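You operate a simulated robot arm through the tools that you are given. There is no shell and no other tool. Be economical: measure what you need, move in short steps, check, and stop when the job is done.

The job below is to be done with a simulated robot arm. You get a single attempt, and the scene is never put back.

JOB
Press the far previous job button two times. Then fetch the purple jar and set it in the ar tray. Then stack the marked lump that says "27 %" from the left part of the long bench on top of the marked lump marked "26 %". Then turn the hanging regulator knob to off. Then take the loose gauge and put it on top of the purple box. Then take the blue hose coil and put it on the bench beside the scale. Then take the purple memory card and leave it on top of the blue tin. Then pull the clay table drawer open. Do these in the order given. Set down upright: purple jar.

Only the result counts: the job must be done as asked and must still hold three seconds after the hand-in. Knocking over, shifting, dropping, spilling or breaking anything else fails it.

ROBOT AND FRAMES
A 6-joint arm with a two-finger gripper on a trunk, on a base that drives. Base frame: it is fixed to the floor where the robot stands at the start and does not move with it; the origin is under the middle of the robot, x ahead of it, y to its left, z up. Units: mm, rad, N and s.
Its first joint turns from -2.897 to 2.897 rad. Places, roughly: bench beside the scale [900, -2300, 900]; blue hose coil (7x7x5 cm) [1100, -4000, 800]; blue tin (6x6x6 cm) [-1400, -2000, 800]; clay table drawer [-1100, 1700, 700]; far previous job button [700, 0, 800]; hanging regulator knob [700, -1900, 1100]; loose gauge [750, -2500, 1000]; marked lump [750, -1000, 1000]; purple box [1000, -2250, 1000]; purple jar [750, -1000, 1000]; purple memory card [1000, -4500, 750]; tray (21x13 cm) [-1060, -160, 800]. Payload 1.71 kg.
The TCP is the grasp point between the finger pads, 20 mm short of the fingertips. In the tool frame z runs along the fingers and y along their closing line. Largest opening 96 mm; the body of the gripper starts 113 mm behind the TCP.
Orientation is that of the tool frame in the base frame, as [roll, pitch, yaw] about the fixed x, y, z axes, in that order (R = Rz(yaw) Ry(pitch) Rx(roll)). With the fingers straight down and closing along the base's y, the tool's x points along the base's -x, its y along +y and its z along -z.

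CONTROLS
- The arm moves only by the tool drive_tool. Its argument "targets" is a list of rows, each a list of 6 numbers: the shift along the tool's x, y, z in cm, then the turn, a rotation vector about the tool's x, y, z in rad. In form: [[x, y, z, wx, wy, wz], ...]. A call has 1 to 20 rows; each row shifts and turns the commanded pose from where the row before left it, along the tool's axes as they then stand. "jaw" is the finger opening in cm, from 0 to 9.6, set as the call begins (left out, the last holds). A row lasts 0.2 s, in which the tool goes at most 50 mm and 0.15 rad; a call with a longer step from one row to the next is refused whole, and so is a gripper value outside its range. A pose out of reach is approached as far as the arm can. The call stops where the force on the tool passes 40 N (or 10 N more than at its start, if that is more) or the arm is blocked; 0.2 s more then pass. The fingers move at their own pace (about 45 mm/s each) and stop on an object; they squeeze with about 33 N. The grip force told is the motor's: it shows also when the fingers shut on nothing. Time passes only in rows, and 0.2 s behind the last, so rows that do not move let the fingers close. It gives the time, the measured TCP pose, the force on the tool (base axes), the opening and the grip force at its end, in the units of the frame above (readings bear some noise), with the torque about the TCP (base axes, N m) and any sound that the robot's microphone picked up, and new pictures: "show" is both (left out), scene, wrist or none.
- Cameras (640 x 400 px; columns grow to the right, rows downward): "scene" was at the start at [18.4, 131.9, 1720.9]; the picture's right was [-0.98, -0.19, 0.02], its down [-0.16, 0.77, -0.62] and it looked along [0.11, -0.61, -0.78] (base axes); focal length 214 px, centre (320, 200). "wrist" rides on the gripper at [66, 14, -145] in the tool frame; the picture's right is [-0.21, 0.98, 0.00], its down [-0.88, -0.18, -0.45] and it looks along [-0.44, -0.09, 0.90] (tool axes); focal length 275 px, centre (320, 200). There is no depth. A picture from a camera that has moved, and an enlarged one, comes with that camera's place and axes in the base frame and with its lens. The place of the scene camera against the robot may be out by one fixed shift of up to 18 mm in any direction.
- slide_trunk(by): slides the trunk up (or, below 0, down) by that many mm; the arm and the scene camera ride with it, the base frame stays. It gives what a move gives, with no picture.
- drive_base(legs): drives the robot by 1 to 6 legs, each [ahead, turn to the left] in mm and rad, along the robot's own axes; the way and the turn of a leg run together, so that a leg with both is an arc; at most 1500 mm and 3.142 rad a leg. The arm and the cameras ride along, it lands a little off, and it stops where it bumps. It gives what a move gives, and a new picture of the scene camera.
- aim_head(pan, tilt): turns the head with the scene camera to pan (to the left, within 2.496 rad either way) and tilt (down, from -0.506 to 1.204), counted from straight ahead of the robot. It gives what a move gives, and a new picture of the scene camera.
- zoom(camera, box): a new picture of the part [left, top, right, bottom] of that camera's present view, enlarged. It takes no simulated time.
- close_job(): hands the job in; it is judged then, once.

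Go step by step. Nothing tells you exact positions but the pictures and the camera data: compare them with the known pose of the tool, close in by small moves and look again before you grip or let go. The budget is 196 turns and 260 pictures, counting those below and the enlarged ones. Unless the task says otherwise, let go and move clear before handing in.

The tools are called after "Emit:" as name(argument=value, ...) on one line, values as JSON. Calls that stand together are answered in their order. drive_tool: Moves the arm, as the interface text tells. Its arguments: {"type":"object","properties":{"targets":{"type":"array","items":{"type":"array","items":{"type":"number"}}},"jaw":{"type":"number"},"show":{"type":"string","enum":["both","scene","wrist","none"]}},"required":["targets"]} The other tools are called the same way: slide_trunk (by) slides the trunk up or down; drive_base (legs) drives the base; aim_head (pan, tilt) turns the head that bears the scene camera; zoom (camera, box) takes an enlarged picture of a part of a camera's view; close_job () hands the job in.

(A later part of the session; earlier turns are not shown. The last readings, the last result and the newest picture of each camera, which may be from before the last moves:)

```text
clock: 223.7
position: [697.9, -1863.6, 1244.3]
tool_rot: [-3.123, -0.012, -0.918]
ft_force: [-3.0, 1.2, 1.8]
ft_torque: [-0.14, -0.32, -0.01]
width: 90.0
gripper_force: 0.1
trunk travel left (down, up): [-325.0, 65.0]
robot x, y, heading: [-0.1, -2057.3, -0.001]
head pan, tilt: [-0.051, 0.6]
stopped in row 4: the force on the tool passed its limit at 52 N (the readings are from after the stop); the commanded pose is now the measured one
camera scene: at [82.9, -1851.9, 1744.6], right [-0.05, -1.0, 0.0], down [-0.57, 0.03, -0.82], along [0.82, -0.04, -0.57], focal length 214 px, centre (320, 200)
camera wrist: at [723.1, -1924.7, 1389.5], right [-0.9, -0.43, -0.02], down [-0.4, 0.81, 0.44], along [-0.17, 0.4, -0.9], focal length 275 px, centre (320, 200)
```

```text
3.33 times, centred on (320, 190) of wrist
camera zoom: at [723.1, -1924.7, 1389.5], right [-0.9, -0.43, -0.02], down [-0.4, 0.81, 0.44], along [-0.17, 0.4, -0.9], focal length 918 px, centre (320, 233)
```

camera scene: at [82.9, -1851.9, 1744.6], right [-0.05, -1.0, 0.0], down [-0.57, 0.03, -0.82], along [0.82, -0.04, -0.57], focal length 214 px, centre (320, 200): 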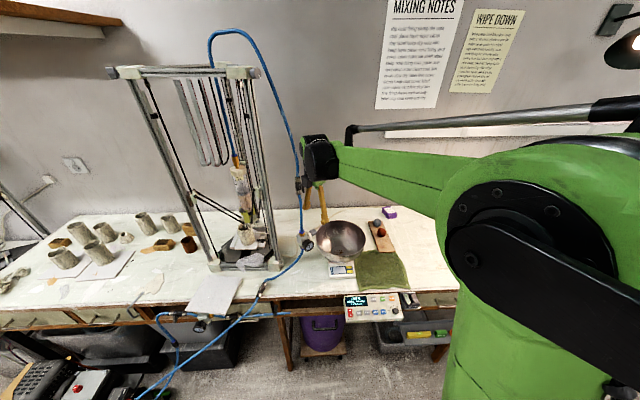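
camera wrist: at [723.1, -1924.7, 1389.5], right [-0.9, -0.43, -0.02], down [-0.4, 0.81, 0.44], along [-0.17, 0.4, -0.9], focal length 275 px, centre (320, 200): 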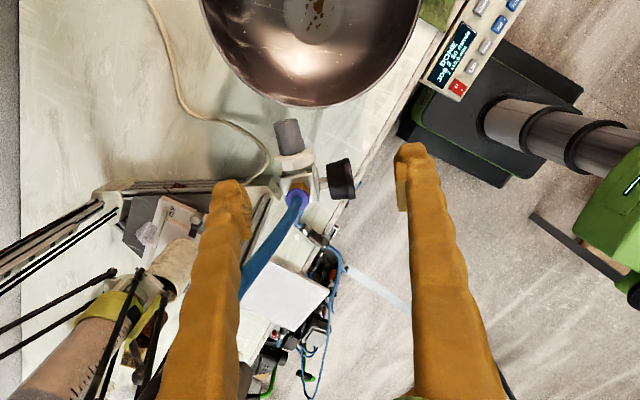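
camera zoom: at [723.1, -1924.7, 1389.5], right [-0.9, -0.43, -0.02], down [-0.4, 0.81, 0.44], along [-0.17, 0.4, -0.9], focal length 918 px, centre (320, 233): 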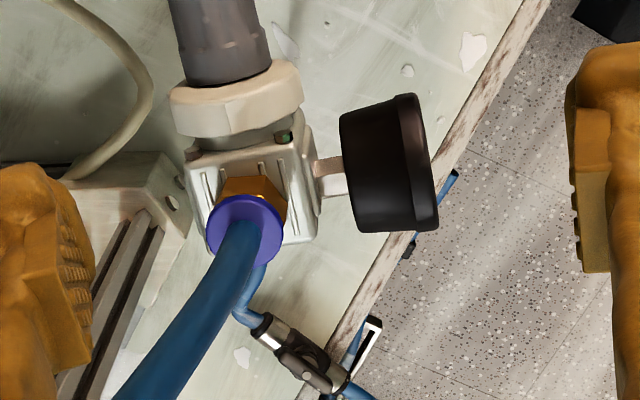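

The wrist bumped the hose valve above; the hanging assembly looks intact. I'll approach the knob from my side instead: shift outward, then lean the hand 30° towards me.

Emit:
drive_tool(targets=[[3, 0, 0, 0, 0, 0], [2, 0, 0, 0, 0, 0], [0, 0, 0, -0.018, 0, 0], [0, 0, 0, 0.14, 0, 0], [0, 0, 0, 0.14, 0, 0], [0, 0, 0, 0.14, 0, 0], [0, 0, 0, 0.12, 0, 0], [0, 0, 0, 0, 0, 0], [0, 0, 0, 0, 0, 0]])

Emit:
zoom(camera="wrist", box=[200, 60, 440, 240])

```text
clock: 225.7
position: [735.7, -1905.0, 1241.3]
tool_rot: [-2.602, -0.008, -0.919]
ft_force: [0.0, 0.0, 0.3]
ft_torque: [0.0, -0.05, -0.06]
width: 90.2
gripper_force: 0.0
trunk travel left (down, up): [-325.0, 65.0]
robot x, y, heading: [-3.4, -2052.7, 0.001]
head pan, tilt: [-0.051, 0.6]
camera scene: at [60.6, -1853.5, 1745.7], right [-0.05, -1.0, 0.0], down [-0.56, 0.03, -0.83], along [0.83, -0.04, -0.56], focal length 214 px, centre (320, 200)
camera wrist: at [705.1, -2009.8, 1359.5], right [-0.79, -0.35, -0.5], down [-0.59, 0.66, 0.47], along [0.17, 0.67, -0.73], focal length 275 px, centre (320, 200)
```

scene: 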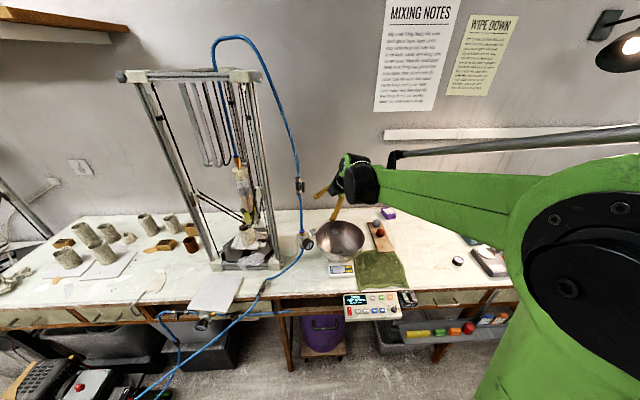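
wrist: 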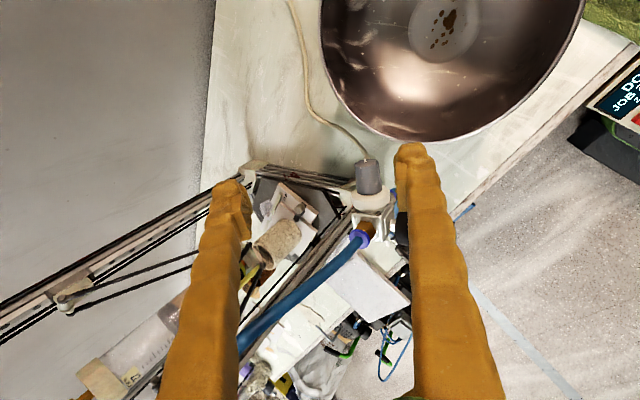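

```text
2.22 times, centred on (320, 150) of wrist
camera zoom: at [705.1, -2009.8, 1359.5], right [-0.79, -0.35, -0.5], down [-0.59, 0.66, 0.47], along [0.17, 0.67, -0.73], focal length 612 px, centre (320, 311)
```

zoom: 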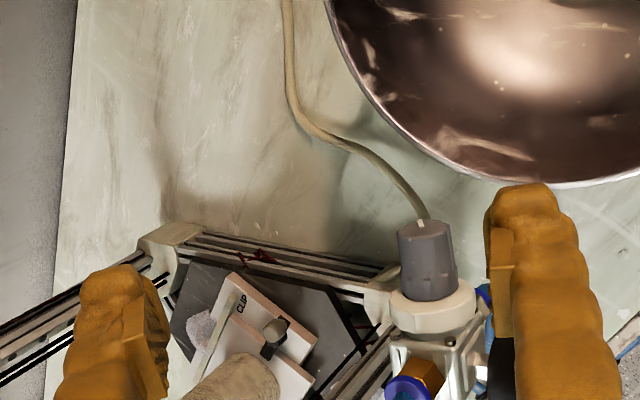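

The knob's middle is about [728, -1855, 1120] and the hand is aligned with its axis. Moving to a pre-grasp 60 mm short of it.

Emit:
drive_tool(targets=[[-1.5, 1.4, 1.9, 0, 0, 0], [-1.5, 1.4, 1.9, 0, 0, 0], [-1.43, 1.35, 1.84, 0, 0, 0], [0, 0, 0, 0, 0, 0], [0, 0, 0, 0, 0, 0]], show="wrist")

Emit:
zoom(camera="scene", box=[270, 190, 370, 265])

```text
clock: 226.9
position: [702.7, -1875.9, 1170.0]
tool_rot: [-2.606, -0.01, -0.919]
ft_force: [0.4, 0.3, -0.2]
ft_torque: [-0.03, -0.07, -0.04]
width: 90.2
gripper_force: 0.0
trunk travel left (down, up): [-325.0, 65.0]
robot x, y, heading: [-0.4, -2056.7, 0.002]
head pan, tilt: [-0.051, 0.6]
camera wrist: at [671.9, -1980.3, 1288.1], right [-0.79, -0.35, -0.5], down [-0.59, 0.66, 0.47], along [0.17, 0.67, -0.73], focal length 275 px, centre (320, 200)
```

wrist: 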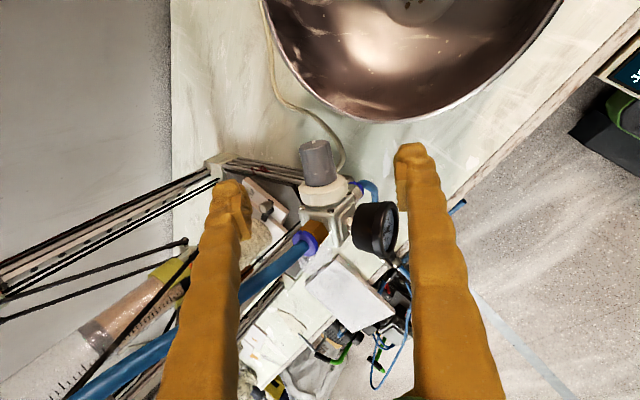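

```text
5.33 times, centred on (320, 228) of scene
camera zoom: at [79.4, -1853.6, 1745.0], right [-0.05, -1.0, 0.0], down [-0.57, 0.03, -0.82], along [0.82, -0.04, -0.57], focal length 1144 px, centre (320, 53)
```

zoom: 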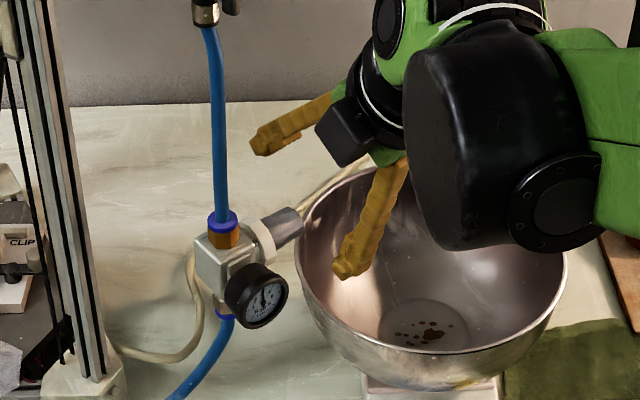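

The knob is right on the approach line. Advancing 45 mm and looking.

Emit:
drive_tool(targets=[[0, 0, 1.5, 0, 0, 0], [0, 0, 1.5, 0, 0, 0], [0, 0, 1.5, 0, 0, 0], [0, 0, 0, 0, 0, 0]], show="wrist")

Emit:
zoom(camera="scene", box=[270, 190, 370, 265])

```text
clock: 227.9
position: [725.9, -1860.7, 1129.3]
tool_rot: [-2.605, -0.009, -0.921]
ft_force: [0.4, 0.3, 0.4]
ft_torque: [-0.03, -0.01, -0.03]
width: 90.2
gripper_force: 0.0
trunk travel left (down, up): [-325.0, 65.0]
robot x, y, heading: [-0.6, -2056.7, 0.0]
head pan, tilt: [-0.051, 0.6]
camera wrist: at [696.1, -1965.5, 1247.7], right [-0.79, -0.35, -0.5], down [-0.59, 0.66, 0.47], along [0.17, 0.67, -0.73], focal length 275 px, centre (320, 200)
```

wrist: 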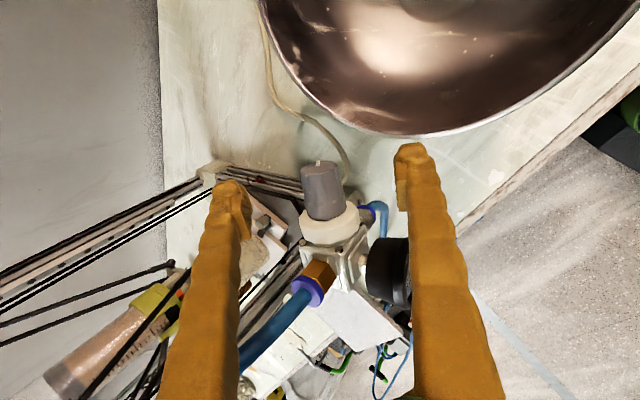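

```text
5.33 times, centred on (320, 228) of scene
camera zoom: at [92.7, -1853.6, 1744.4], right [-0.05, -1.0, 0.0], down [-0.58, 0.03, -0.82], along [0.82, -0.04, -0.58], focal length 1144 px, centre (320, 53)
```

zoom: 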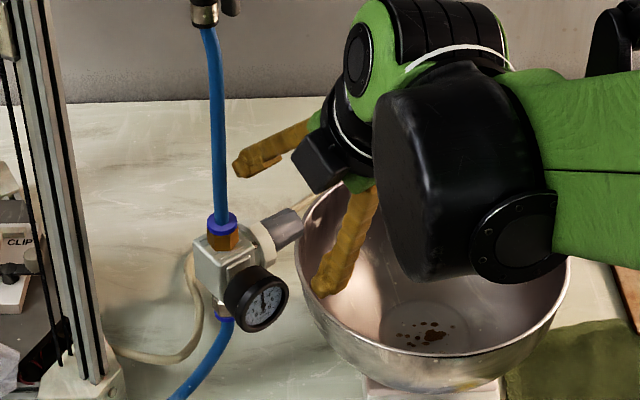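

The knob is 14 mm further along. Advancing, then closing on it.

Emit:
drive_tool(targets=[[-0.3, 0, 0.7, 0, 0, 0], [0, 0, 0.7, 0, 0, 0], [0, 0, 0, 0, 0, 0]], show="none")

Emit:
drive_tool(targets=[[0, 0, 0, 0, 0, 0], [0, 0, 0, 0, 0, 0], [0, 0, 0, 0, 0, 0], [0, 0, 0, 0, 0, 0], [0, 0, 0, 0, 0, 0]], jaw=1.5, show="wrist")

Emit:
zoom(camera="scene", box=[290, 215, 350, 260])

```text
clock: 228.7
position: [731.2, -1855.6, 1116.5]
tool_rot: [-2.607, -0.01, -0.921]
ft_force: [0.8, -0.1, 0.3]
ft_torque: [-0.02, -0.01, 0.03]
width: 89.8
gripper_force: 0.1
trunk travel left (down, up): [-325.0, 65.0]
robot x, y, heading: [1.4, -2055.0, 0.001]
head pan, tilt: [-0.051, 0.6]
```

```text
clock: 229.9
position: [730.9, -1855.9, 1116.7]
tool_rot: [-2.607, -0.007, -0.92]
ft_force: [-5.4, -4.3, -8.7]
ft_torque: [-0.09, -0.03, 0.1]
width: 21.8
gripper_force: 29.4
trunk travel left (down, up): [-325.0, 65.0]
robot x, y, heading: [-3.6, -2059.8, 0.001]
head pan, tilt: [-0.051, 0.6]
camera wrist: at [700.5, -1959.6, 1235.5], right [-0.79, -0.35, -0.5], down [-0.59, 0.66, 0.47], along [0.17, 0.67, -0.73], focal length 275 px, centre (320, 200)
```

wrist: 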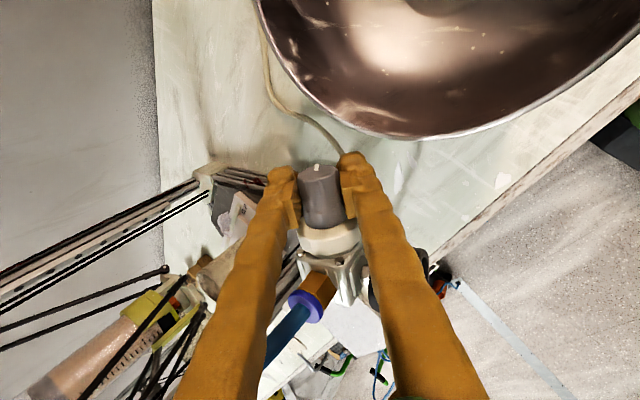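

```text
8.89 times, centred on (320, 238) of scene
camera zoom: at [92.8, -1853.9, 1744.3], right [-0.05, -1.0, 0.0], down [-0.58, 0.03, -0.82], along [0.82, -0.04, -0.58], focal length 1906 px, centre (320, -133)
```

zoom: 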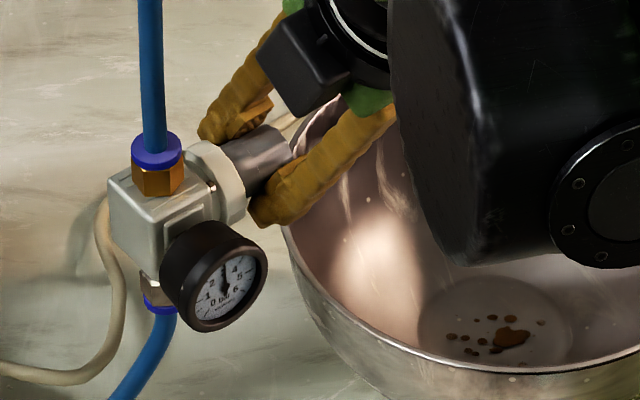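

The fingers hold the knob (21.8 mm). I'll turn about its axis by 0.6 rad (hand swinging towards me) and check the gauge.

Emit:
drive_tool(targets=[[0, 0, 0, 0.1, 0, 0], [0, 0, 0, 0.1, 0, 0], [0, 0, 0, 0.1, 0, 0], [0, 0, 0, 0.1, 0, 0], [0, 0, 0, 0.1, 0, 0], [0, 0, 0, 0.1, 0, 0]], show="wrist")

Emit:
zoom(camera="scene", box=[290, 215, 350, 260])

```text
clock: 230.9
position: [710.9, -1860.6, 1128.5]
tool_rot: [-2.176, -0.02, -0.923]
ft_force: [22.5, -23.0, -9.5]
ft_torque: [-0.26, -1.45, -1.47]
width: 15.0
gripper_force: 34.9
trunk travel left (down, up): [-325.0, 65.0]
robot x, y, heading: [2.7, -2055.5, -0.002]
head pan, tilt: [-0.051, 0.6]
stopped in row 5: the force on the tool passed its limit at 44 N (the readings are from after the stop); the commanded pose is now the measured one
camera wrist: at [646.9, -1990.0, 1201.4], right [-0.56, -0.18, -0.81], down [-0.74, 0.55, 0.39], along [0.37, 0.82, -0.44], focal length 275 px, centre (320, 200)
```

wrist: 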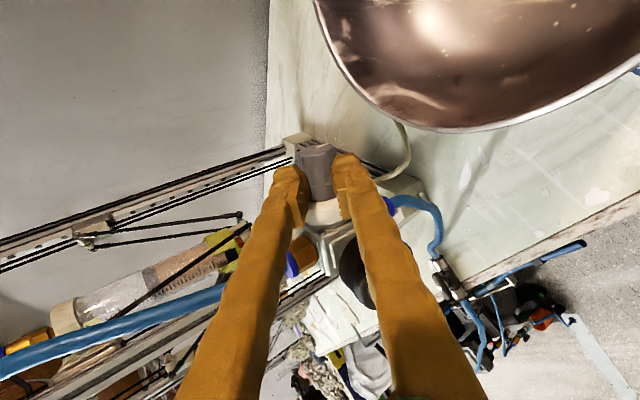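

```text
8.89 times, centred on (320, 238) of scene
camera zoom: at [90.8, -1857.6, 1745.2], right [-0.05, -1.0, 0.0], down [-0.58, 0.03, -0.82], along [0.82, -0.04, -0.58], focal length 1906 px, centre (320, -133)
```

zoom: 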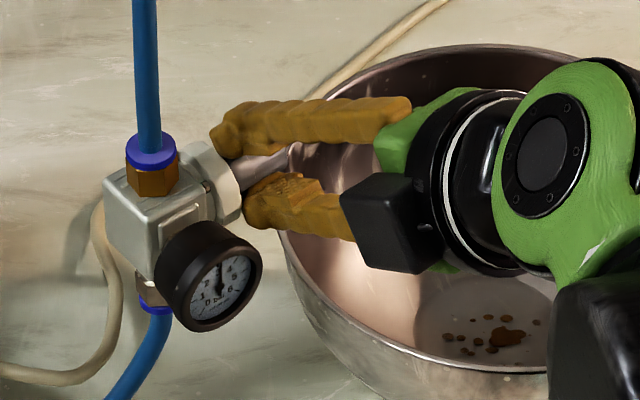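

The turn was blocked at 44 N. I'll check whether the knob's pointer moved.

Emit:
zoom(camera="wrist", box=[260, 120, 380, 220])

Emit:
zoom(camera="scene", box=[300, 228, 328, 249])

```text
4.00 times, centred on (320, 170) of wrist
camera zoom: at [646.9, -1990.0, 1201.4], right [-0.56, -0.18, -0.81], down [-0.74, 0.55, 0.39], along [0.37, 0.82, -0.44], focal length 1101 px, centre (320, 320)
```

zoom: 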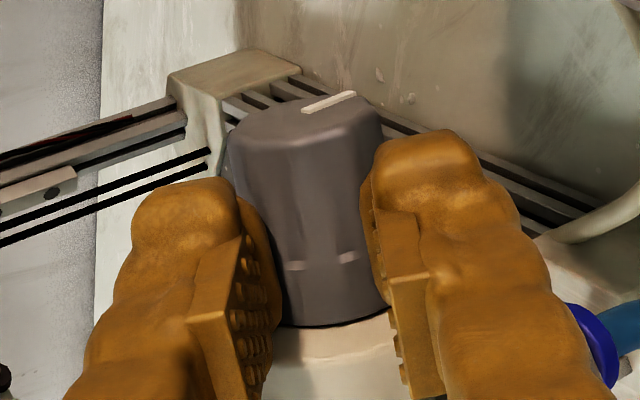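

```text
16.00 times, centred on (314, 238) of scene
camera zoom: at [90.8, -1857.6, 1745.2], right [-0.05, -1.0, 0.0], down [-0.58, 0.03, -0.82], along [0.82, -0.04, -0.58], focal length 3432 px, centre (416, -416)
```

zoom: 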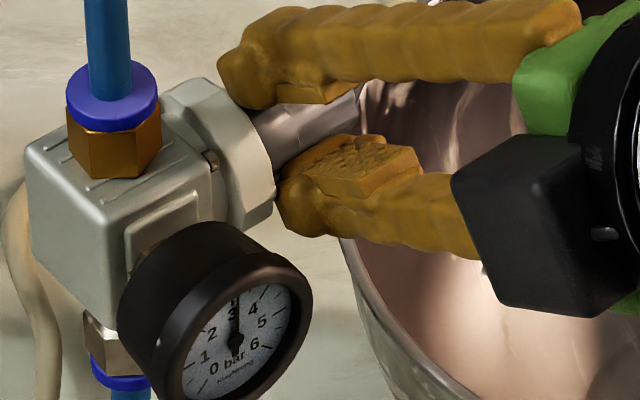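

The pointer did move (now pointing down towards me), the gauge still shows 3. I'll release and look at the knob face again before deciding the turning direction.

Emit:
drive_tool(targets=[[0, 0, 0, 0, 0, 0], [0, 0, 0, 0, 0, 0], [0, 0, 0, 0, 0, 0]], jaw=6, show="none")

Emit:
zoom(camera="wrist", box=[240, 100, 400, 220])

Emit:
zoom(camera="scene", box=[295, 223, 335, 253])

```text
clock: 231.7
position: [712.3, -1856.6, 1125.2]
tool_rot: [-2.179, -0.019, -0.921]
ft_force: [-0.4, -0.2, 0.2]
ft_torque: [-0.01, 0.02, -0.07]
width: 60.2
gripper_force: 0.1
trunk travel left (down, up): [-325.0, 65.0]
robot x, y, heading: [1.6, -2053.6, 0.001]
head pan, tilt: [-0.051, 0.6]
```

```text
3.33 times, centred on (320, 160) of wrist
camera zoom: at [649.6, -1984.8, 1199.8], right [-0.56, -0.19, -0.81], down [-0.74, 0.55, 0.39], along [0.37, 0.82, -0.44], focal length 918 px, centre (320, 333)
```

zoom: 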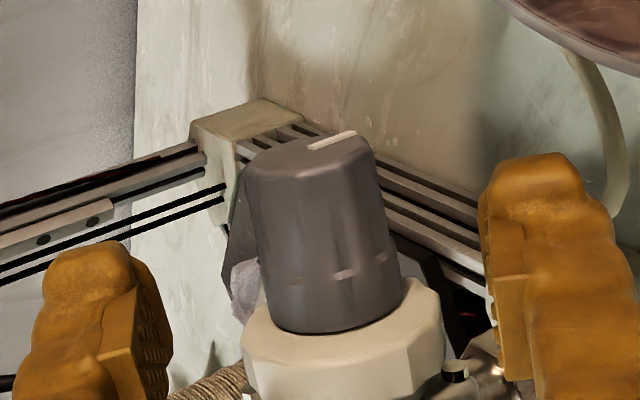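

```text
13.33 times, centred on (315, 238) of scene
camera zoom: at [91.8, -1854.3, 1744.5], right [-0.05, -1.0, 0.0], down [-0.58, 0.03, -0.82], along [0.82, -0.04, -0.58], focal length 2860 px, centre (387, -307)
```

zoom: 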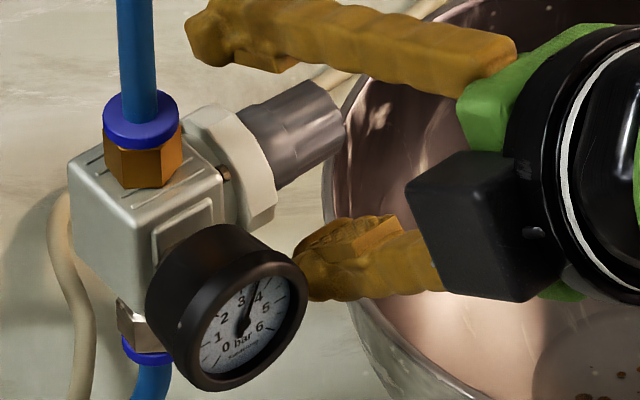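

The gauge has risen to about 3.6, so the knob must go the other way (counter-clockwise seen from its end) for off. My grip was too shallow; I'll seat the knob deeper between the pads and retry from here.

Emit:
drive_tool(targets=[[0.4, -0.2, 1.0, 0, 0, 0], [0, 0, 1.0, 0, 0, 0], [0, 0, 0.3, 0, 0, 0], [0, 0, 0, 0, 0, 0]], show="none")

Emit:
drive_tool(targets=[[0, 0, 0, 0, 0, 0], [0, 0, 0, 0, 0, 0], [0, 0, 0, 0, 0, 0], [0, 0, 0, 0, 0, 0]], jaw=1.5, show="none")

Emit:
drive_tool(targets=[[0, 0, 0, 0.08, 0, 0], [0, 0, 0, 0.08, 0, 0], [0, 0, 0, 0.08, 0, 0], [0, 0, 0, 0, 0, 0]], show="none")

Emit:
zoom(camera="scene", box=[295, 223, 335, 253])

```text
clock: 232.7
position: [731.2, -1847.1, 1115.7]
tool_rot: [-2.18, -0.019, -0.92]
ft_force: [1.2, -0.3, -0.5]
ft_torque: [0.01, 0.0, 0.0]
width: 60.1
gripper_force: 0.1
trunk travel left (down, up): [-325.0, 65.0]
robot x, y, heading: [0.9, -2057.3, -0.0]
head pan, tilt: [-0.051, 0.6]
```

```text
clock: 233.7
position: [730.4, -1847.5, 1114.6]
tool_rot: [-2.18, -0.019, -0.922]
ft_force: [-13.0, -6.0, -19.0]
ft_torque: [-0.07, -0.1, 0.11]
width: 28.6
gripper_force: 10.0
trunk travel left (down, up): [-325.0, 65.0]
robot x, y, heading: [1.3, -2057.1, 0.001]
head pan, tilt: [-0.051, 0.6]
```

```text
clock: 234.7
position: [732.1, -1847.5, 1114.8]
tool_rot: [-1.94, -0.019, -0.919]
ft_force: [-8.9, -0.8, -22.1]
ft_torque: [-0.02, -0.13, 0.22]
width: 28.4
gripper_force: 10.3
trunk travel left (down, up): [-325.0, 65.0]
robot x, y, heading: [-3.4, -2053.6, 0.002]
head pan, tilt: [-0.051, 0.6]
```

```text
13.33 times, centred on (315, 238) of scene
camera zoom: at [93.6, -1853.4, 1744.2], right [-0.05, -1.0, 0.0], down [-0.58, 0.03, -0.82], along [0.81, -0.04, -0.58], focal length 2860 px, centre (387, -307)
```

zoom: 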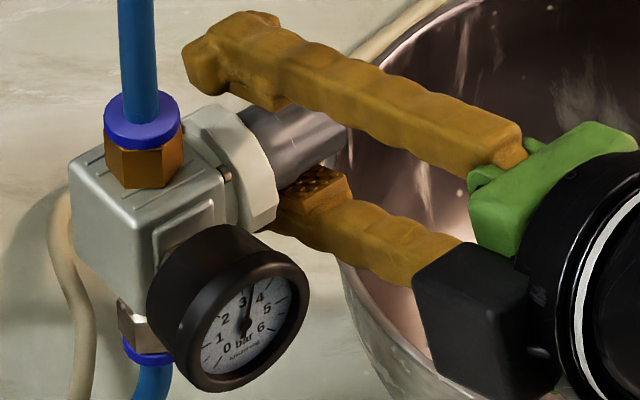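

The gauge dropped a bit (about 3.3), so this is the right way. The grip is one-sided; I'll centre by shifting 4 mm along the closing line and go on turning.

Emit:
drive_tool(targets=[[0, 0.2, 0, 0, 0, 0], [0, 0.2, 0, 0, 0, 0], [0, 0, 0, 0, 0, 0], [0, 0, 0, 0, 0, 0]], jaw=1.0, show="none")

Emit:
drive_tool(targets=[[0, 0, 0, 0.08, 0, 0], [0, 0, 0, 0.08, 0, 0], [0, 0, 0, 0.08, 0, 0], [0, 0, 0, 0.08, 0, 0], [0, 0, 0, 0.08, 0, 0], [0, 0, 0, 0, 0, 0]], show="none")

Emit:
zoom(camera="scene", box=[295, 223, 335, 253])

```text
clock: 235.7
position: [731.9, -1847.6, 1112.0]
tool_rot: [-1.939, -0.017, -0.923]
ft_force: [8.4, 1.2, 7.3]
ft_torque: [0.02, 0.05, -0.1]
width: 22.4
gripper_force: 34.8
trunk travel left (down, up): [-325.0, 65.0]
robot x, y, heading: [-2.3, -2056.6, 0.004]
head pan, tilt: [-0.051, 0.6]
```

```text
clock: 236.3
position: [720.1, -1851.2, 1118.1]
tool_rot: [-1.812, -0.029, -0.926]
ft_force: [21.7, -28.7, -71.5]
ft_torque: [-0.9, 0.01, -0.18]
width: 28.8
gripper_force: 34.8
trunk travel left (down, up): [-325.0, 65.0]
robot x, y, heading: [-1.2, -2054.5, -0.002]
head pan, tilt: [-0.051, 0.6]
stopped in row 2: the force on the tool passed its limit at 43 N (the readings are from after the stop); the commanded pose is now the measured one
```

```text
13.33 times, centred on (315, 238) of scene
camera zoom: at [100.4, -1854.7, 1742.7], right [-0.05, -1.0, 0.0], down [-0.58, 0.03, -0.81], along [0.81, -0.04, -0.58], focal length 2860 px, centre (387, -307)
```

zoom: 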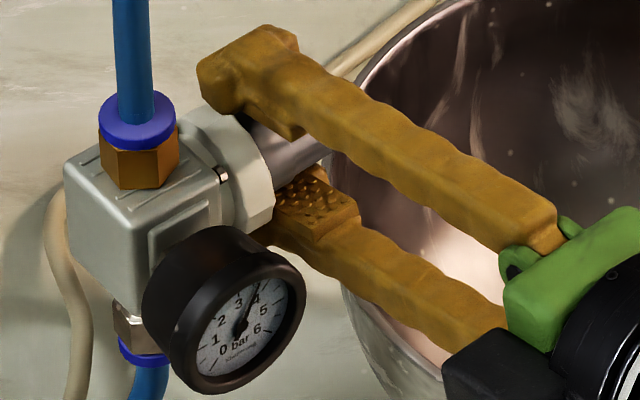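

The last bit slipped back (about 3.8): the fingers sit against the white nut, and stops make the arm recoil. I'll open, move 13 mm outward along the knob, and turn the hand back up for a fresh stroke.

Emit:
drive_tool(targets=[[0, 0, 0, 0, 0, 0], [0, 0, 0, 0, 0, 0], [0.65, 0, 0.35, 0, 0, 0], [0.62, 0, 0.35, 0, 0, 0], [0, 0, 0, -0.146, 0, 0], [0, 0, 0, -0.146, 0, 0], [0, 0, 0, -0.146, 0, 0], [0, 0, 0, -0.146, 0, 0], [0, 0, 0, -0.146, 0, 0], [0, 0, 0, 0, 0, 0]], jaw=8, show="none")

Emit:
zoom(camera="wrist", box=[200, 80, 440, 260])

```text
clock: 238.5
position: [728.0, -1853.9, 1121.4]
tool_rot: [-2.539, -0.024, -0.922]
ft_force: [-0.1, 0.3, 0.2]
ft_torque: [-0.04, 0.02, 0.01]
width: 80.4
gripper_force: 0.1
trunk travel left (down, up): [-325.0, 65.0]
robot x, y, heading: [-0.0, -2055.1, 0.001]
head pan, tilt: [-0.051, 0.6]
```

```text
2.22 times, centred on (320, 170) of wrist
camera zoom: at [691.8, -1961.0, 1234.6], right [-0.76, -0.34, -0.56], down [-0.62, 0.65, 0.45], along [0.21, 0.68, -0.7], focal length 612 px, centre (320, 267)
```

zoom: 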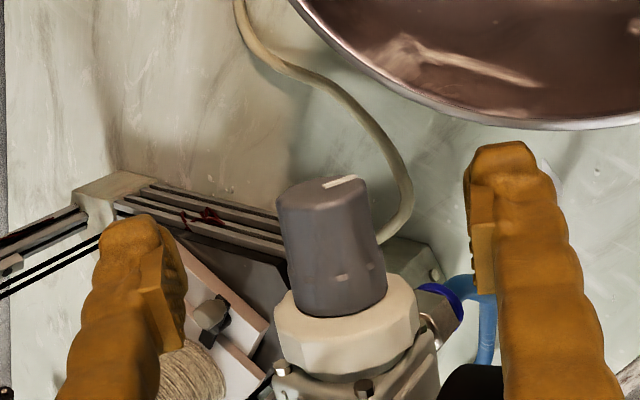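

The pointer and gauge agree: about 330° counter-clockwise are needed. I'll shift 6 mm outward and close, then read the forces for centring.

Emit:
drive_tool(targets=[[0.6, 0.25, 0.2, 0, 0, 0], [0, 0, 0, 0, 0, 0]], show="none")

Emit:
drive_tool(targets=[[0, 0, 0, 0, 0, 0], [0, 0, 0, 0, 0, 0], [0, 0, 0, 0, 0, 0], [0, 0, 0, 0, 0, 0], [0, 0, 0, 0, 0, 0]], jaw=1.0, show="none")

Emit:
drive_tool(targets=[[0, 0, 0, 0.07, 0, 0], [0, 0, 0, 0.07, 0, 0], [0, 0, 0, 0, 0, 0]], show="none")

```text
clock: 239.1
position: [732.4, -1860.2, 1117.7]
tool_rot: [-2.538, -0.026, -0.919]
ft_force: [0.8, -0.5, 0.6]
ft_torque: [-0.01, 0.0, 0.0]
width: 79.9
gripper_force: 0.0
trunk travel left (down, up): [-325.0, 65.0]
robot x, y, heading: [2.7, -2055.1, 0.001]
head pan, tilt: [-0.051, 0.6]
```

```text
clock: 240.3
position: [732.4, -1860.3, 1119.1]
tool_rot: [-2.539, -0.025, -0.921]
ft_force: [2.1, 1.6, 3.4]
ft_torque: [0.1, 0.06, -0.01]
width: 21.6
gripper_force: 34.9
trunk travel left (down, up): [-325.0, 65.0]
robot x, y, heading: [0.8, -2053.6, 0.0]
head pan, tilt: [-0.051, 0.6]
```

```text
clock: 241.1
position: [731.0, -1860.2, 1117.3]
tool_rot: [-2.399, -0.025, -0.92]
ft_force: [-8.4, -1.7, 1.1]
ft_torque: [0.08, 0.04, -0.08]
width: 21.2
gripper_force: 34.6
trunk travel left (down, up): [-325.0, 65.0]
robot x, y, heading: [0.1, -2051.1, -0.001]
head pan, tilt: [-0.051, 0.6]
```

Clean grip, small forces. Continuing the turn.

Emit:
drive_tool(targets=[[0, 0, 0, 0.07, 0, 0], [0, 0, 0, 0.07, 0, 0], [0, 0, 0, 0.07, 0, 0], [0, 0, 0, 0, 0, 0]], show="none")

Emit:
drive_tool(targets=[[0, 0, 0, 0.05, 0, 0], [0, 0, 0, 0.05, 0, 0], [0, 0, 0, 0, 0, 0]], show="none")

```text
clock: 242.0
position: [707.8, -1865.8, 1132.7]
tool_rot: [-2.172, -0.035, -0.923]
ft_force: [-1.6, -1.7, 0.4]
ft_torque: [0.16, -0.07, 0.1]
width: 0.0
gripper_force: 29.7
trunk travel left (down, up): [-325.0, 65.0]
robot x, y, heading: [1.2, -2056.1, 0.001]
head pan, tilt: [-0.051, 0.6]
stopped in row 4: the force on the tool passed its limit at 43 N (the readings are from after the stop); the commanded pose is now the measured one
```

```text
clock: 242.8
position: [715.1, -1862.1, 1127.5]
tool_rot: [-2.077, -0.035, -0.921]
ft_force: [-12.9, -14.5, -16.2]
ft_torque: [-0.26, 0.44, 0.19]
width: 27.3
gripper_force: 12.5
trunk travel left (down, up): [-325.0, 65.0]
robot x, y, heading: [0.8, -2054.1, -0.0]
head pan, tilt: [-0.051, 0.6]
```

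The hand rotated about a point 6–8 mm short of the knob's axis, which built up the force. I'll open, go 8 mm deeper, return to the start angle and grip again.

Emit:
drive_tool(targets=[[0, 0, 0, 0, 0, 0], [0, 0, 0, 0, 0, 0], [0, 0, 0, 0, 0, 0], [0.45, 0.23, 1.24, 0, 0, 0], [0.45, 0.23, 1.24, 0, 0, 0], [0, 0, 0, -0.116, 0, 0], [0, 0, 0, -0.116, 0, 0], [0, 0, 0, -0.116, 0, 0], [0, 0, 0, -0.116, 0, 0], [0, 0, 0, 0, 0, 0]], jaw=8, show="none")

Emit:
zoom(camera="wrist", box=[200, 80, 440, 260])

```text
clock: 245.0
position: [734.7, -1857.3, 1112.4]
tool_rot: [-2.545, -0.035, -0.922]
ft_force: [-0.1, -0.4, -0.9]
ft_torque: [-0.03, 0.01, -0.02]
width: 80.1
gripper_force: 0.2
trunk travel left (down, up): [-325.0, 65.0]
robot x, y, heading: [-2.5, -2053.5, -0.0]
head pan, tilt: [-0.051, 0.6]
```

```text
2.22 times, centred on (320, 170) of wrist
camera zoom: at [697.7, -1962.3, 1225.9], right [-0.76, -0.34, -0.56], down [-0.62, 0.65, 0.44], along [0.21, 0.68, -0.7], focal length 612 px, centre (320, 267)
```

zoom: 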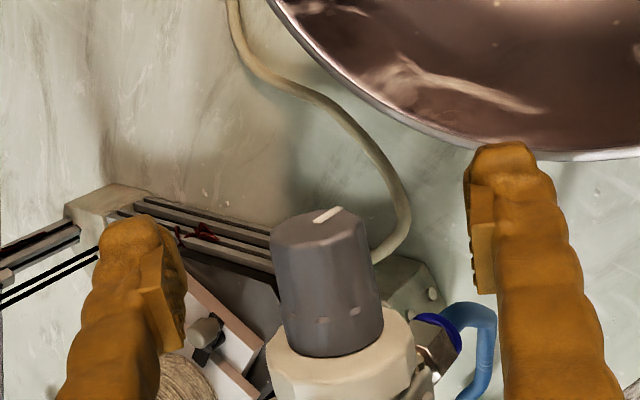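

Well placed. Shifting 3 mm inward, closing, and turning in small steps.

Emit:
drive_tool(targets=[[-0.3, 0.2, 0, 0, 0, 0], [0, 0, 0, 0, 0, 0]], show="none")

Emit:
drive_tool(targets=[[0, 0, 0, 0, 0, 0], [0, 0, 0, 0, 0, 0], [0, 0, 0, 0, 0, 0], [0, 0, 0, 0, 0, 0], [0, 0, 0, 0, 0, 0]], jaw=1.0, show="none")

Emit:
drive_tool(targets=[[0, 0, 0, 0.07, 0, 0], [0, 0, 0, 0.07, 0, 0], [0, 0, 0, 0, 0, 0]], show="none")

```text
clock: 245.6
position: [732.1, -1855.3, 1111.2]
tool_rot: [-2.542, -0.033, -0.921]
ft_force: [-1.0, -0.3, -0.2]
ft_torque: [-0.03, -0.03, -0.03]
width: 79.9
gripper_force: 0.1
trunk travel left (down, up): [-325.0, 65.0]
robot x, y, heading: [-0.9, -2054.7, 0.003]
head pan, tilt: [-0.051, 0.6]
```

```text
clock: 246.8
position: [735.2, -1854.8, 1110.1]
tool_rot: [-2.541, -0.034, -0.922]
ft_force: [24.9, 14.1, 26.3]
ft_torque: [0.29, 0.29, -0.16]
width: 21.7
gripper_force: 34.7
trunk travel left (down, up): [-325.0, 65.0]
robot x, y, heading: [2.8, -2053.8, -0.002]
head pan, tilt: [-0.051, 0.6]
```

```text
clock: 247.2
position: [725.5, -1854.2, 1120.4]
tool_rot: [-2.49, -0.045, -0.924]
ft_force: [83.4, 12.6, -12.5]
ft_torque: [-0.47, -0.05, -0.92]
width: 24.7
gripper_force: 35.2
trunk travel left (down, up): [-325.0, 65.0]
robot x, y, heading: [2.4, -2060.1, -0.001]
head pan, tilt: [-0.051, 0.6]
stopped in row 1: the force on the tool passed its limit at 50 N (the readings are from after the stop); the commanded pose is now the measured one
```

Pinching needs sub-millimetre centring. I'll instead use friction: hand horizontal, upper finger resting on the knob's top, then pull towards me, which rolls the knob counter-clockwise. First open and set the hand horizontal.

Emit:
drive_tool(targets=[[0, 0, 0, 0, 0, 0], [0, 0, 0, 0, 0, 0], [0, 0, 0, 0, -0.036, 0.027], [0, 0, 0, 0.142, 0, 0], [0, 0, 0, 0.142, 0, 0], [0, 0, 0, 0.142, 0, 0], [0, 0, 0, 0.142, 0, 0], [0, 0, 0, 0.142, 0, 0], [0, 0, 0, 0.142, 0, 0], [0, 0, 0, 0, 0, 0]], jaw=6, show="wrist")

Emit:
zoom(camera="scene", box=[285, 215, 345, 260])

```text
clock: 249.3
position: [716.3, -1854.1, 1120.9]
tool_rot: [-1.649, 0.006, -0.923]
ft_force: [0.8, -0.4, 0.3]
ft_torque: [-0.02, -0.02, 0.01]
width: 60.0
gripper_force: 0.1
trunk travel left (down, up): [-325.0, 65.0]
robot x, y, heading: [1.5, -2053.5, 0.002]
head pan, tilt: [-0.051, 0.6]
camera wrist: at [639.8, -1994.3, 1118.2], right [-0.19, 0.12, -0.97], down [-0.87, 0.44, 0.22], along [0.46, 0.89, 0.02], focal length 275 px, centre (320, 200)
```

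wrist: 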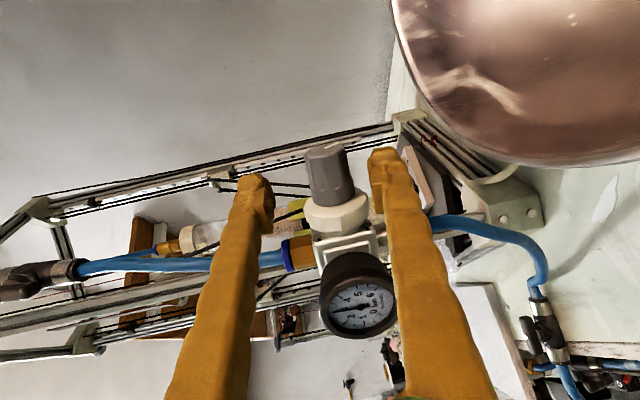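

```text
8.89 times, centred on (315, 238) of scene
camera zoom: at [93.5, -1853.6, 1744.4], right [-0.05, -1.0, 0.0], down [-0.58, 0.03, -0.82], along [0.81, -0.04, -0.58], focal length 1906 px, centre (364, -133)
```

zoom: 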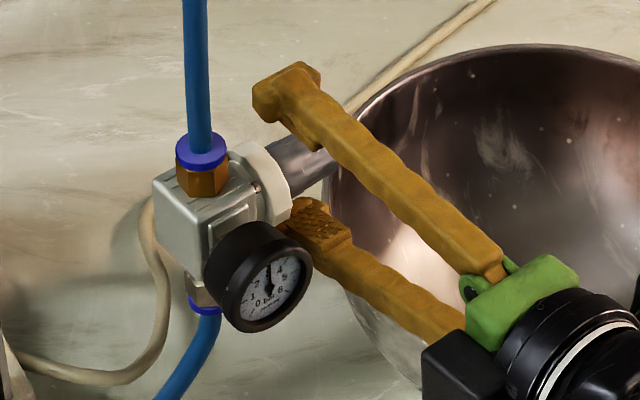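

Now the wrist camera even sees the gauge (about 3.5). I'll slide 10 mm outward, 35 mm deeper and 6 mm down, and narrow the jaw to 45 mm.

Emit:
drive_tool(targets=[[1.0, 0.6, 0, 0, 0, 0], [0, 0, 1.8, 0, 0, 0], [0, 0, 1.7, 0, 0, 0], [0, 0, 0, 0, 0, 0]], jaw=4.6, show="wrist")

```text
clock: 250.3
position: [751.9, -1842.0, 1112.3]
tool_rot: [-1.648, 0.002, -0.923]
ft_force: [-0.6, 0.3, -0.2]
ft_torque: [0.0, -0.03, 0.01]
width: 45.9
gripper_force: 0.0
trunk travel left (down, up): [-325.0, 65.0]
robot x, y, heading: [1.3, -2057.0, -0.001]
head pan, tilt: [-0.051, 0.6]
camera wrist: at [673.3, -1982.0, 1109.3], right [-0.19, 0.12, -0.97], down [-0.87, 0.44, 0.22], along [0.46, 0.89, 0.02], focal length 275 px, centre (320, 200)
```

wrist: 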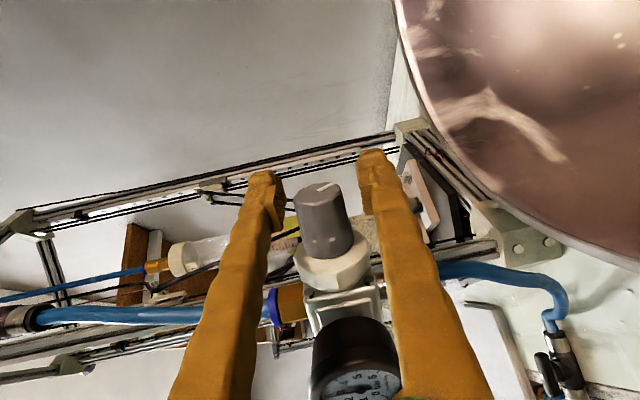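

Centred. Lowering 9 mm so the upper finger comes near the knob's top.

Emit:
drive_tool(targets=[[0, 0.5, 0, 0, 0, 0], [0, 0.3, 0, 0, 0, 0], [0, 0.1, 0, 0, 0, 0], [0, 0.05, 0, 0, 0, 0], [0, 0, 0, 0, 0, 0]], show="none")

```text
clock: 251.6
position: [749.7, -1842.1, 1104.1]
tool_rot: [-1.646, 0.005, -0.923]
ft_force: [-0.9, -0.2, -0.7]
ft_torque: [-0.01, -0.02, -0.01]
width: 46.0
gripper_force: 0.0
trunk travel left (down, up): [-325.0, 65.0]
robot x, y, heading: [0.5, -2056.8, -0.003]
head pan, tilt: [-0.051, 0.6]
```

Emit:
drive_tool(targets=[[0, 0.06, 0, 0, 0, 0], [0, 0.06, 0, 0, 0, 0], [0, 0.06, 0, 0, 0, 0], [0, 0, 0, 0, 0, 0]], show="none")

Emit:
drive_tool(targets=[[0, 0.06, 0, 0, 0, 0], [0, 0, 0, 0, 0, 0]], show="none")

Emit:
drive_tool(targets=[[0, 0.06, 0, 0, 0, 0], [0, 0, 0, 0, 0, 0]], show="none")

```text
clock: 252.6
position: [749.8, -1842.4, 1101.7]
tool_rot: [-1.648, 0.002, -0.924]
ft_force: [1.2, 0.5, 4.1]
ft_torque: [0.02, 0.1, 0.06]
width: 47.9
gripper_force: 1.2
trunk travel left (down, up): [-325.0, 65.0]
robot x, y, heading: [0.8, -2054.8, 0.004]
head pan, tilt: [-0.051, 0.6]
```

```text
clock: 253.2
position: [749.7, -1842.3, 1101.6]
tool_rot: [-1.647, 0.004, -0.924]
ft_force: [2.1, -0.7, 6.0]
ft_torque: [-0.03, 0.16, -0.01]
width: 49.0
gripper_force: 2.0
trunk travel left (down, up): [-325.0, 65.0]
robot x, y, heading: [-0.7, -2052.2, -0.001]
head pan, tilt: [-0.051, 0.6]
```

```text
clock: 253.8
position: [749.0, -1841.9, 1100.6]
tool_rot: [-1.648, 0.002, -0.921]
ft_force: [0.0, 0.8, 7.7]
ft_torque: [-0.03, 0.2, 0.0]
width: 50.2
gripper_force: 2.7
trunk travel left (down, up): [-325.0, 65.0]
robot x, y, heading: [-0.5, -2055.6, -0.002]
head pan, tilt: [-0.051, 0.6]
```

Contact, and the finger yields softly. Pressing 2 mm more, then pulling back 20 mm and checking the gauge.

Emit:
drive_tool(targets=[[0, 0.1, 0, 0, 0, 0], [0, 0.1, 0, 0, 0, 0], [0, 0, -0.4, 0, 0, 0], [0, 0, -0.4, 0, 0, 0], [0, 0, -0.4, 0, 0, 0], [0, 0, -0.4, 0, 0, 0], [0, 0, -0.4, 0, 0, 0], [0, 0, 0, 0, 0, 0]], show="wrist")

```text
clock: 255.6
position: [733.0, -1855.7, 1100.3]
tool_rot: [-1.649, 0.004, -0.924]
ft_force: [-3.1, 2.2, 8.6]
ft_torque: [0.06, -0.03, -0.01]
width: 51.3
gripper_force: 3.6
trunk travel left (down, up): [-325.0, 65.0]
robot x, y, heading: [2.9, -2054.9, 0.002]
head pan, tilt: [-0.051, 0.6]
camera wrist: at [655.7, -1995.2, 1097.5], right [-0.19, 0.12, -0.97], down [-0.87, 0.44, 0.22], along [0.46, 0.89, 0.02], focal length 275 px, centre (320, 200)
```

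wrist: 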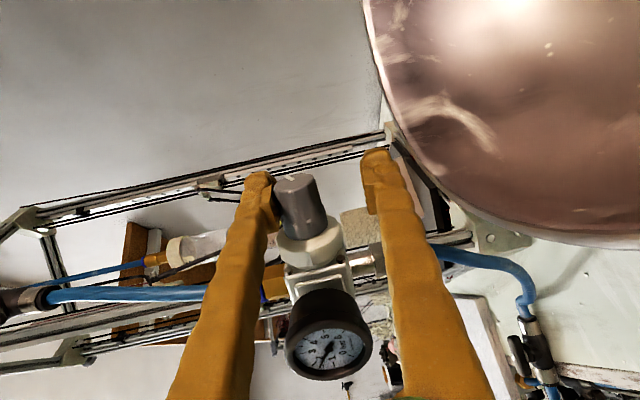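

Emit:
zoom(camera="wrist", box=[250, 160, 390, 390])

```text
1.74 times, centred on (320, 275) of wrist
camera zoom: at [655.7, -1995.2, 1097.5], right [-0.19, 0.12, -0.97], down [-0.87, 0.44, 0.22], along [0.46, 0.89, 0.02], focal length 479 px, centre (320, 70)
```

zoom: 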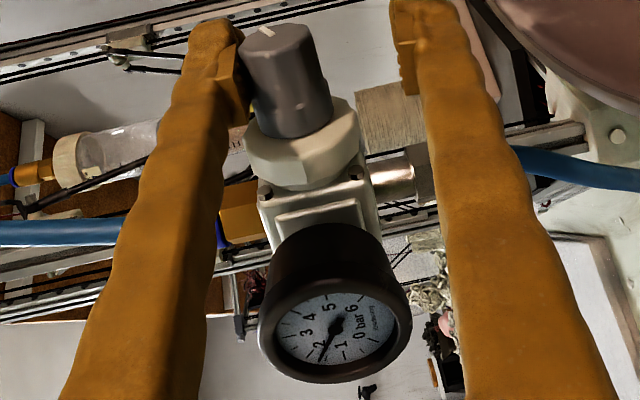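

It works: the gauge is down to about 2 bar. Pulling 12 mm more, then resetting forward for another stroke.

Emit:
drive_tool(targets=[[0, 0, -0.4, 0, 0, 0], [0, 0, -0.4, 0, 0, 0], [0, 0, -0.4, 0, 0, 0], [0, -0.5, 0, 0, 0, 0], [0, -0.5, 0, 0, 0, 0], [0, 0, 1.5, 0, 0, 0], [0, 0, 1.5, 0, 0, 0], [0, 0, 0.8, 0, 0, 0], [0, 0, 0, 0, 0, 0]], show="none")

Emit:
zoom(camera="wrist", box=[250, 200, 410, 400])

```text
clock: 257.6
position: [756.5, -1836.8, 1109.0]
tool_rot: [-1.647, 0.004, -0.92]
ft_force: [-0.1, -0.2, -0.2]
ft_torque: [0.0, 0.02, 0.0]
width: 45.7
gripper_force: 0.1
trunk travel left (down, up): [-325.0, 65.0]
robot x, y, heading: [-1.8, -2057.1, 0.001]
head pan, tilt: [-0.051, 0.6]
```

```text
2.00 times, centred on (330, 300) of wrist
camera zoom: at [678.0, -1978.5, 1105.8], right [-0.19, 0.12, -0.97], down [-0.87, 0.44, 0.22], along [0.45, 0.89, 0.03], focal length 551 px, centre (300, 0)
```

zoom: 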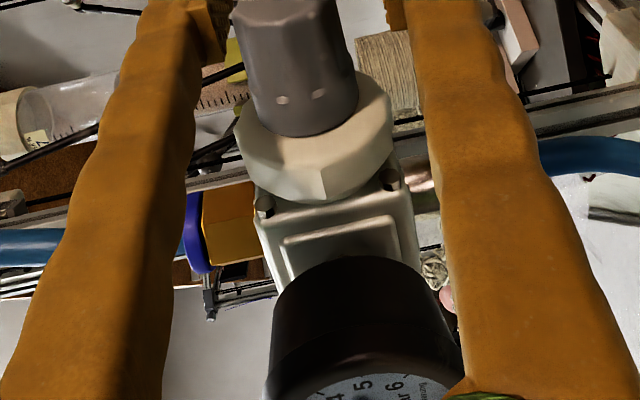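

Second stroke: lower again and pull back 24 mm.

Emit:
drive_tool(targets=[[0, 0.5, 0, 0, 0, 0], [0, 0.5, 0, 0, 0, 0], [0, 0.05, -0.4, 0, 0, 0], [0, 0, -0.4, 0, 0, 0], [0, 0, -0.4, 0, 0, 0], [0, 0, -0.4, 0, 0, 0], [0, 0, -0.4, 0, 0, 0], [0, 0, -0.4, 0, 0, 0], [0, 0, 0, 0, 0, 0]], show="none")

Emit:
zoom(camera="wrist", box=[250, 160, 390, 390])

```text
clock: 259.6
position: [734.0, -1851.7, 1100.0]
tool_rot: [-1.651, 0.005, -0.923]
ft_force: [0.8, 0.1, 8.9]
ft_torque: [0.01, 0.11, -0.01]
width: 51.4
gripper_force: 4.0
trunk travel left (down, up): [-325.0, 65.0]
robot x, y, heading: [5.8, -2052.8, -0.002]
head pan, tilt: [-0.051, 0.6]
```

```text
1.74 times, centred on (320, 275) of wrist
camera zoom: at [657.3, -1992.8, 1097.5], right [-0.19, 0.12, -0.97], down [-0.87, 0.44, 0.22], along [0.46, 0.89, 0.02], focal length 479 px, centre (320, 70)
```

zoom: 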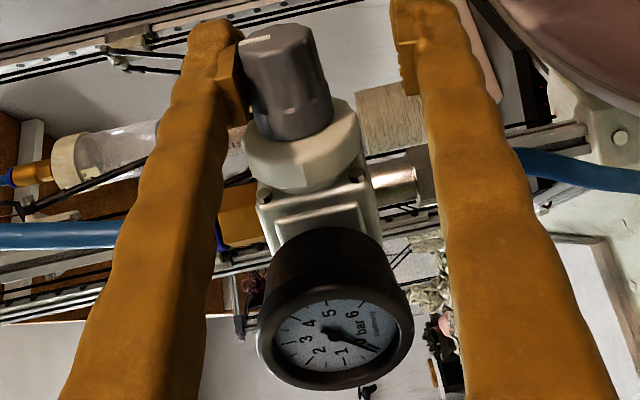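

The needle is at about 0 and the pointer is straight up. I'll lift off and check the gauge closely.

Emit:
drive_tool(targets=[[0, -0.5, 0, 0, 0, 0], [0, -0.5, 0, 0, 0, 0], [0, 0, 0, 0, 0, 0]], show="none")

Emit:
zoom(camera="wrist", box=[270, 160, 370, 380])

Emit:
zoom(camera="scene", box=[303, 233, 323, 248])

```text
clock: 260.4
position: [737.8, -1851.3, 1109.5]
tool_rot: [-1.649, 0.005, -0.922]
ft_force: [0.8, 0.4, -0.4]
ft_torque: [0.02, 0.01, 0.0]
width: 45.7
gripper_force: 0.1
trunk travel left (down, up): [-325.0, 65.0]
robot x, y, heading: [-1.5, -2056.5, -0.006]
head pan, tilt: [-0.051, 0.6]
```

```text
1.82 times, centred on (320, 270) of wrist
camera zoom: at [658.6, -1992.6, 1107.0], right [-0.19, 0.12, -0.97], down [-0.87, 0.44, 0.22], along [0.46, 0.89, 0.02], focal length 500 px, centre (320, 73)
```

zoom: 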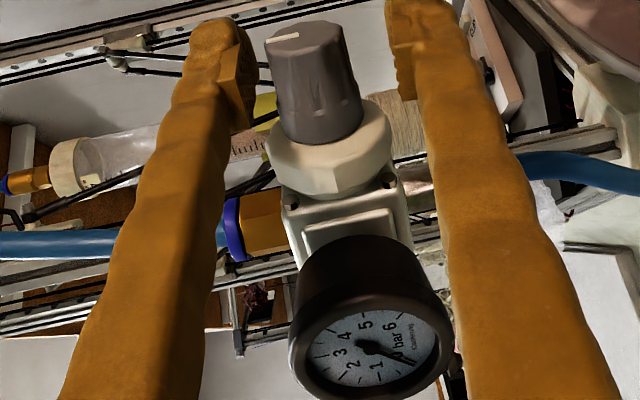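

```text
16.00 times, centred on (313, 240) of scene
camera zoom: at [92.9, -1853.7, 1744.4], right [-0.05, -1.0, 0.0], down [-0.58, 0.03, -0.82], along [0.82, -0.04, -0.58], focal length 3432 px, centre (432, -448)
```

zoom: 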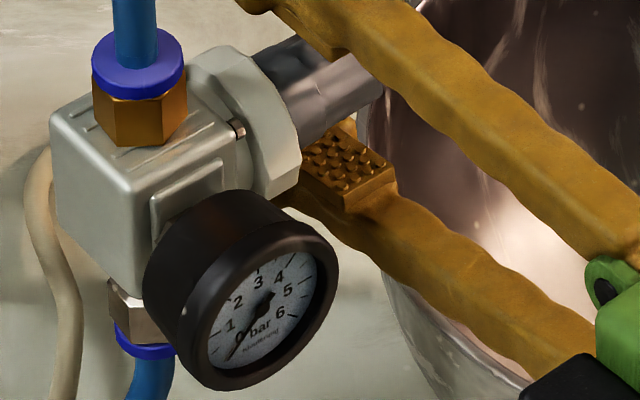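

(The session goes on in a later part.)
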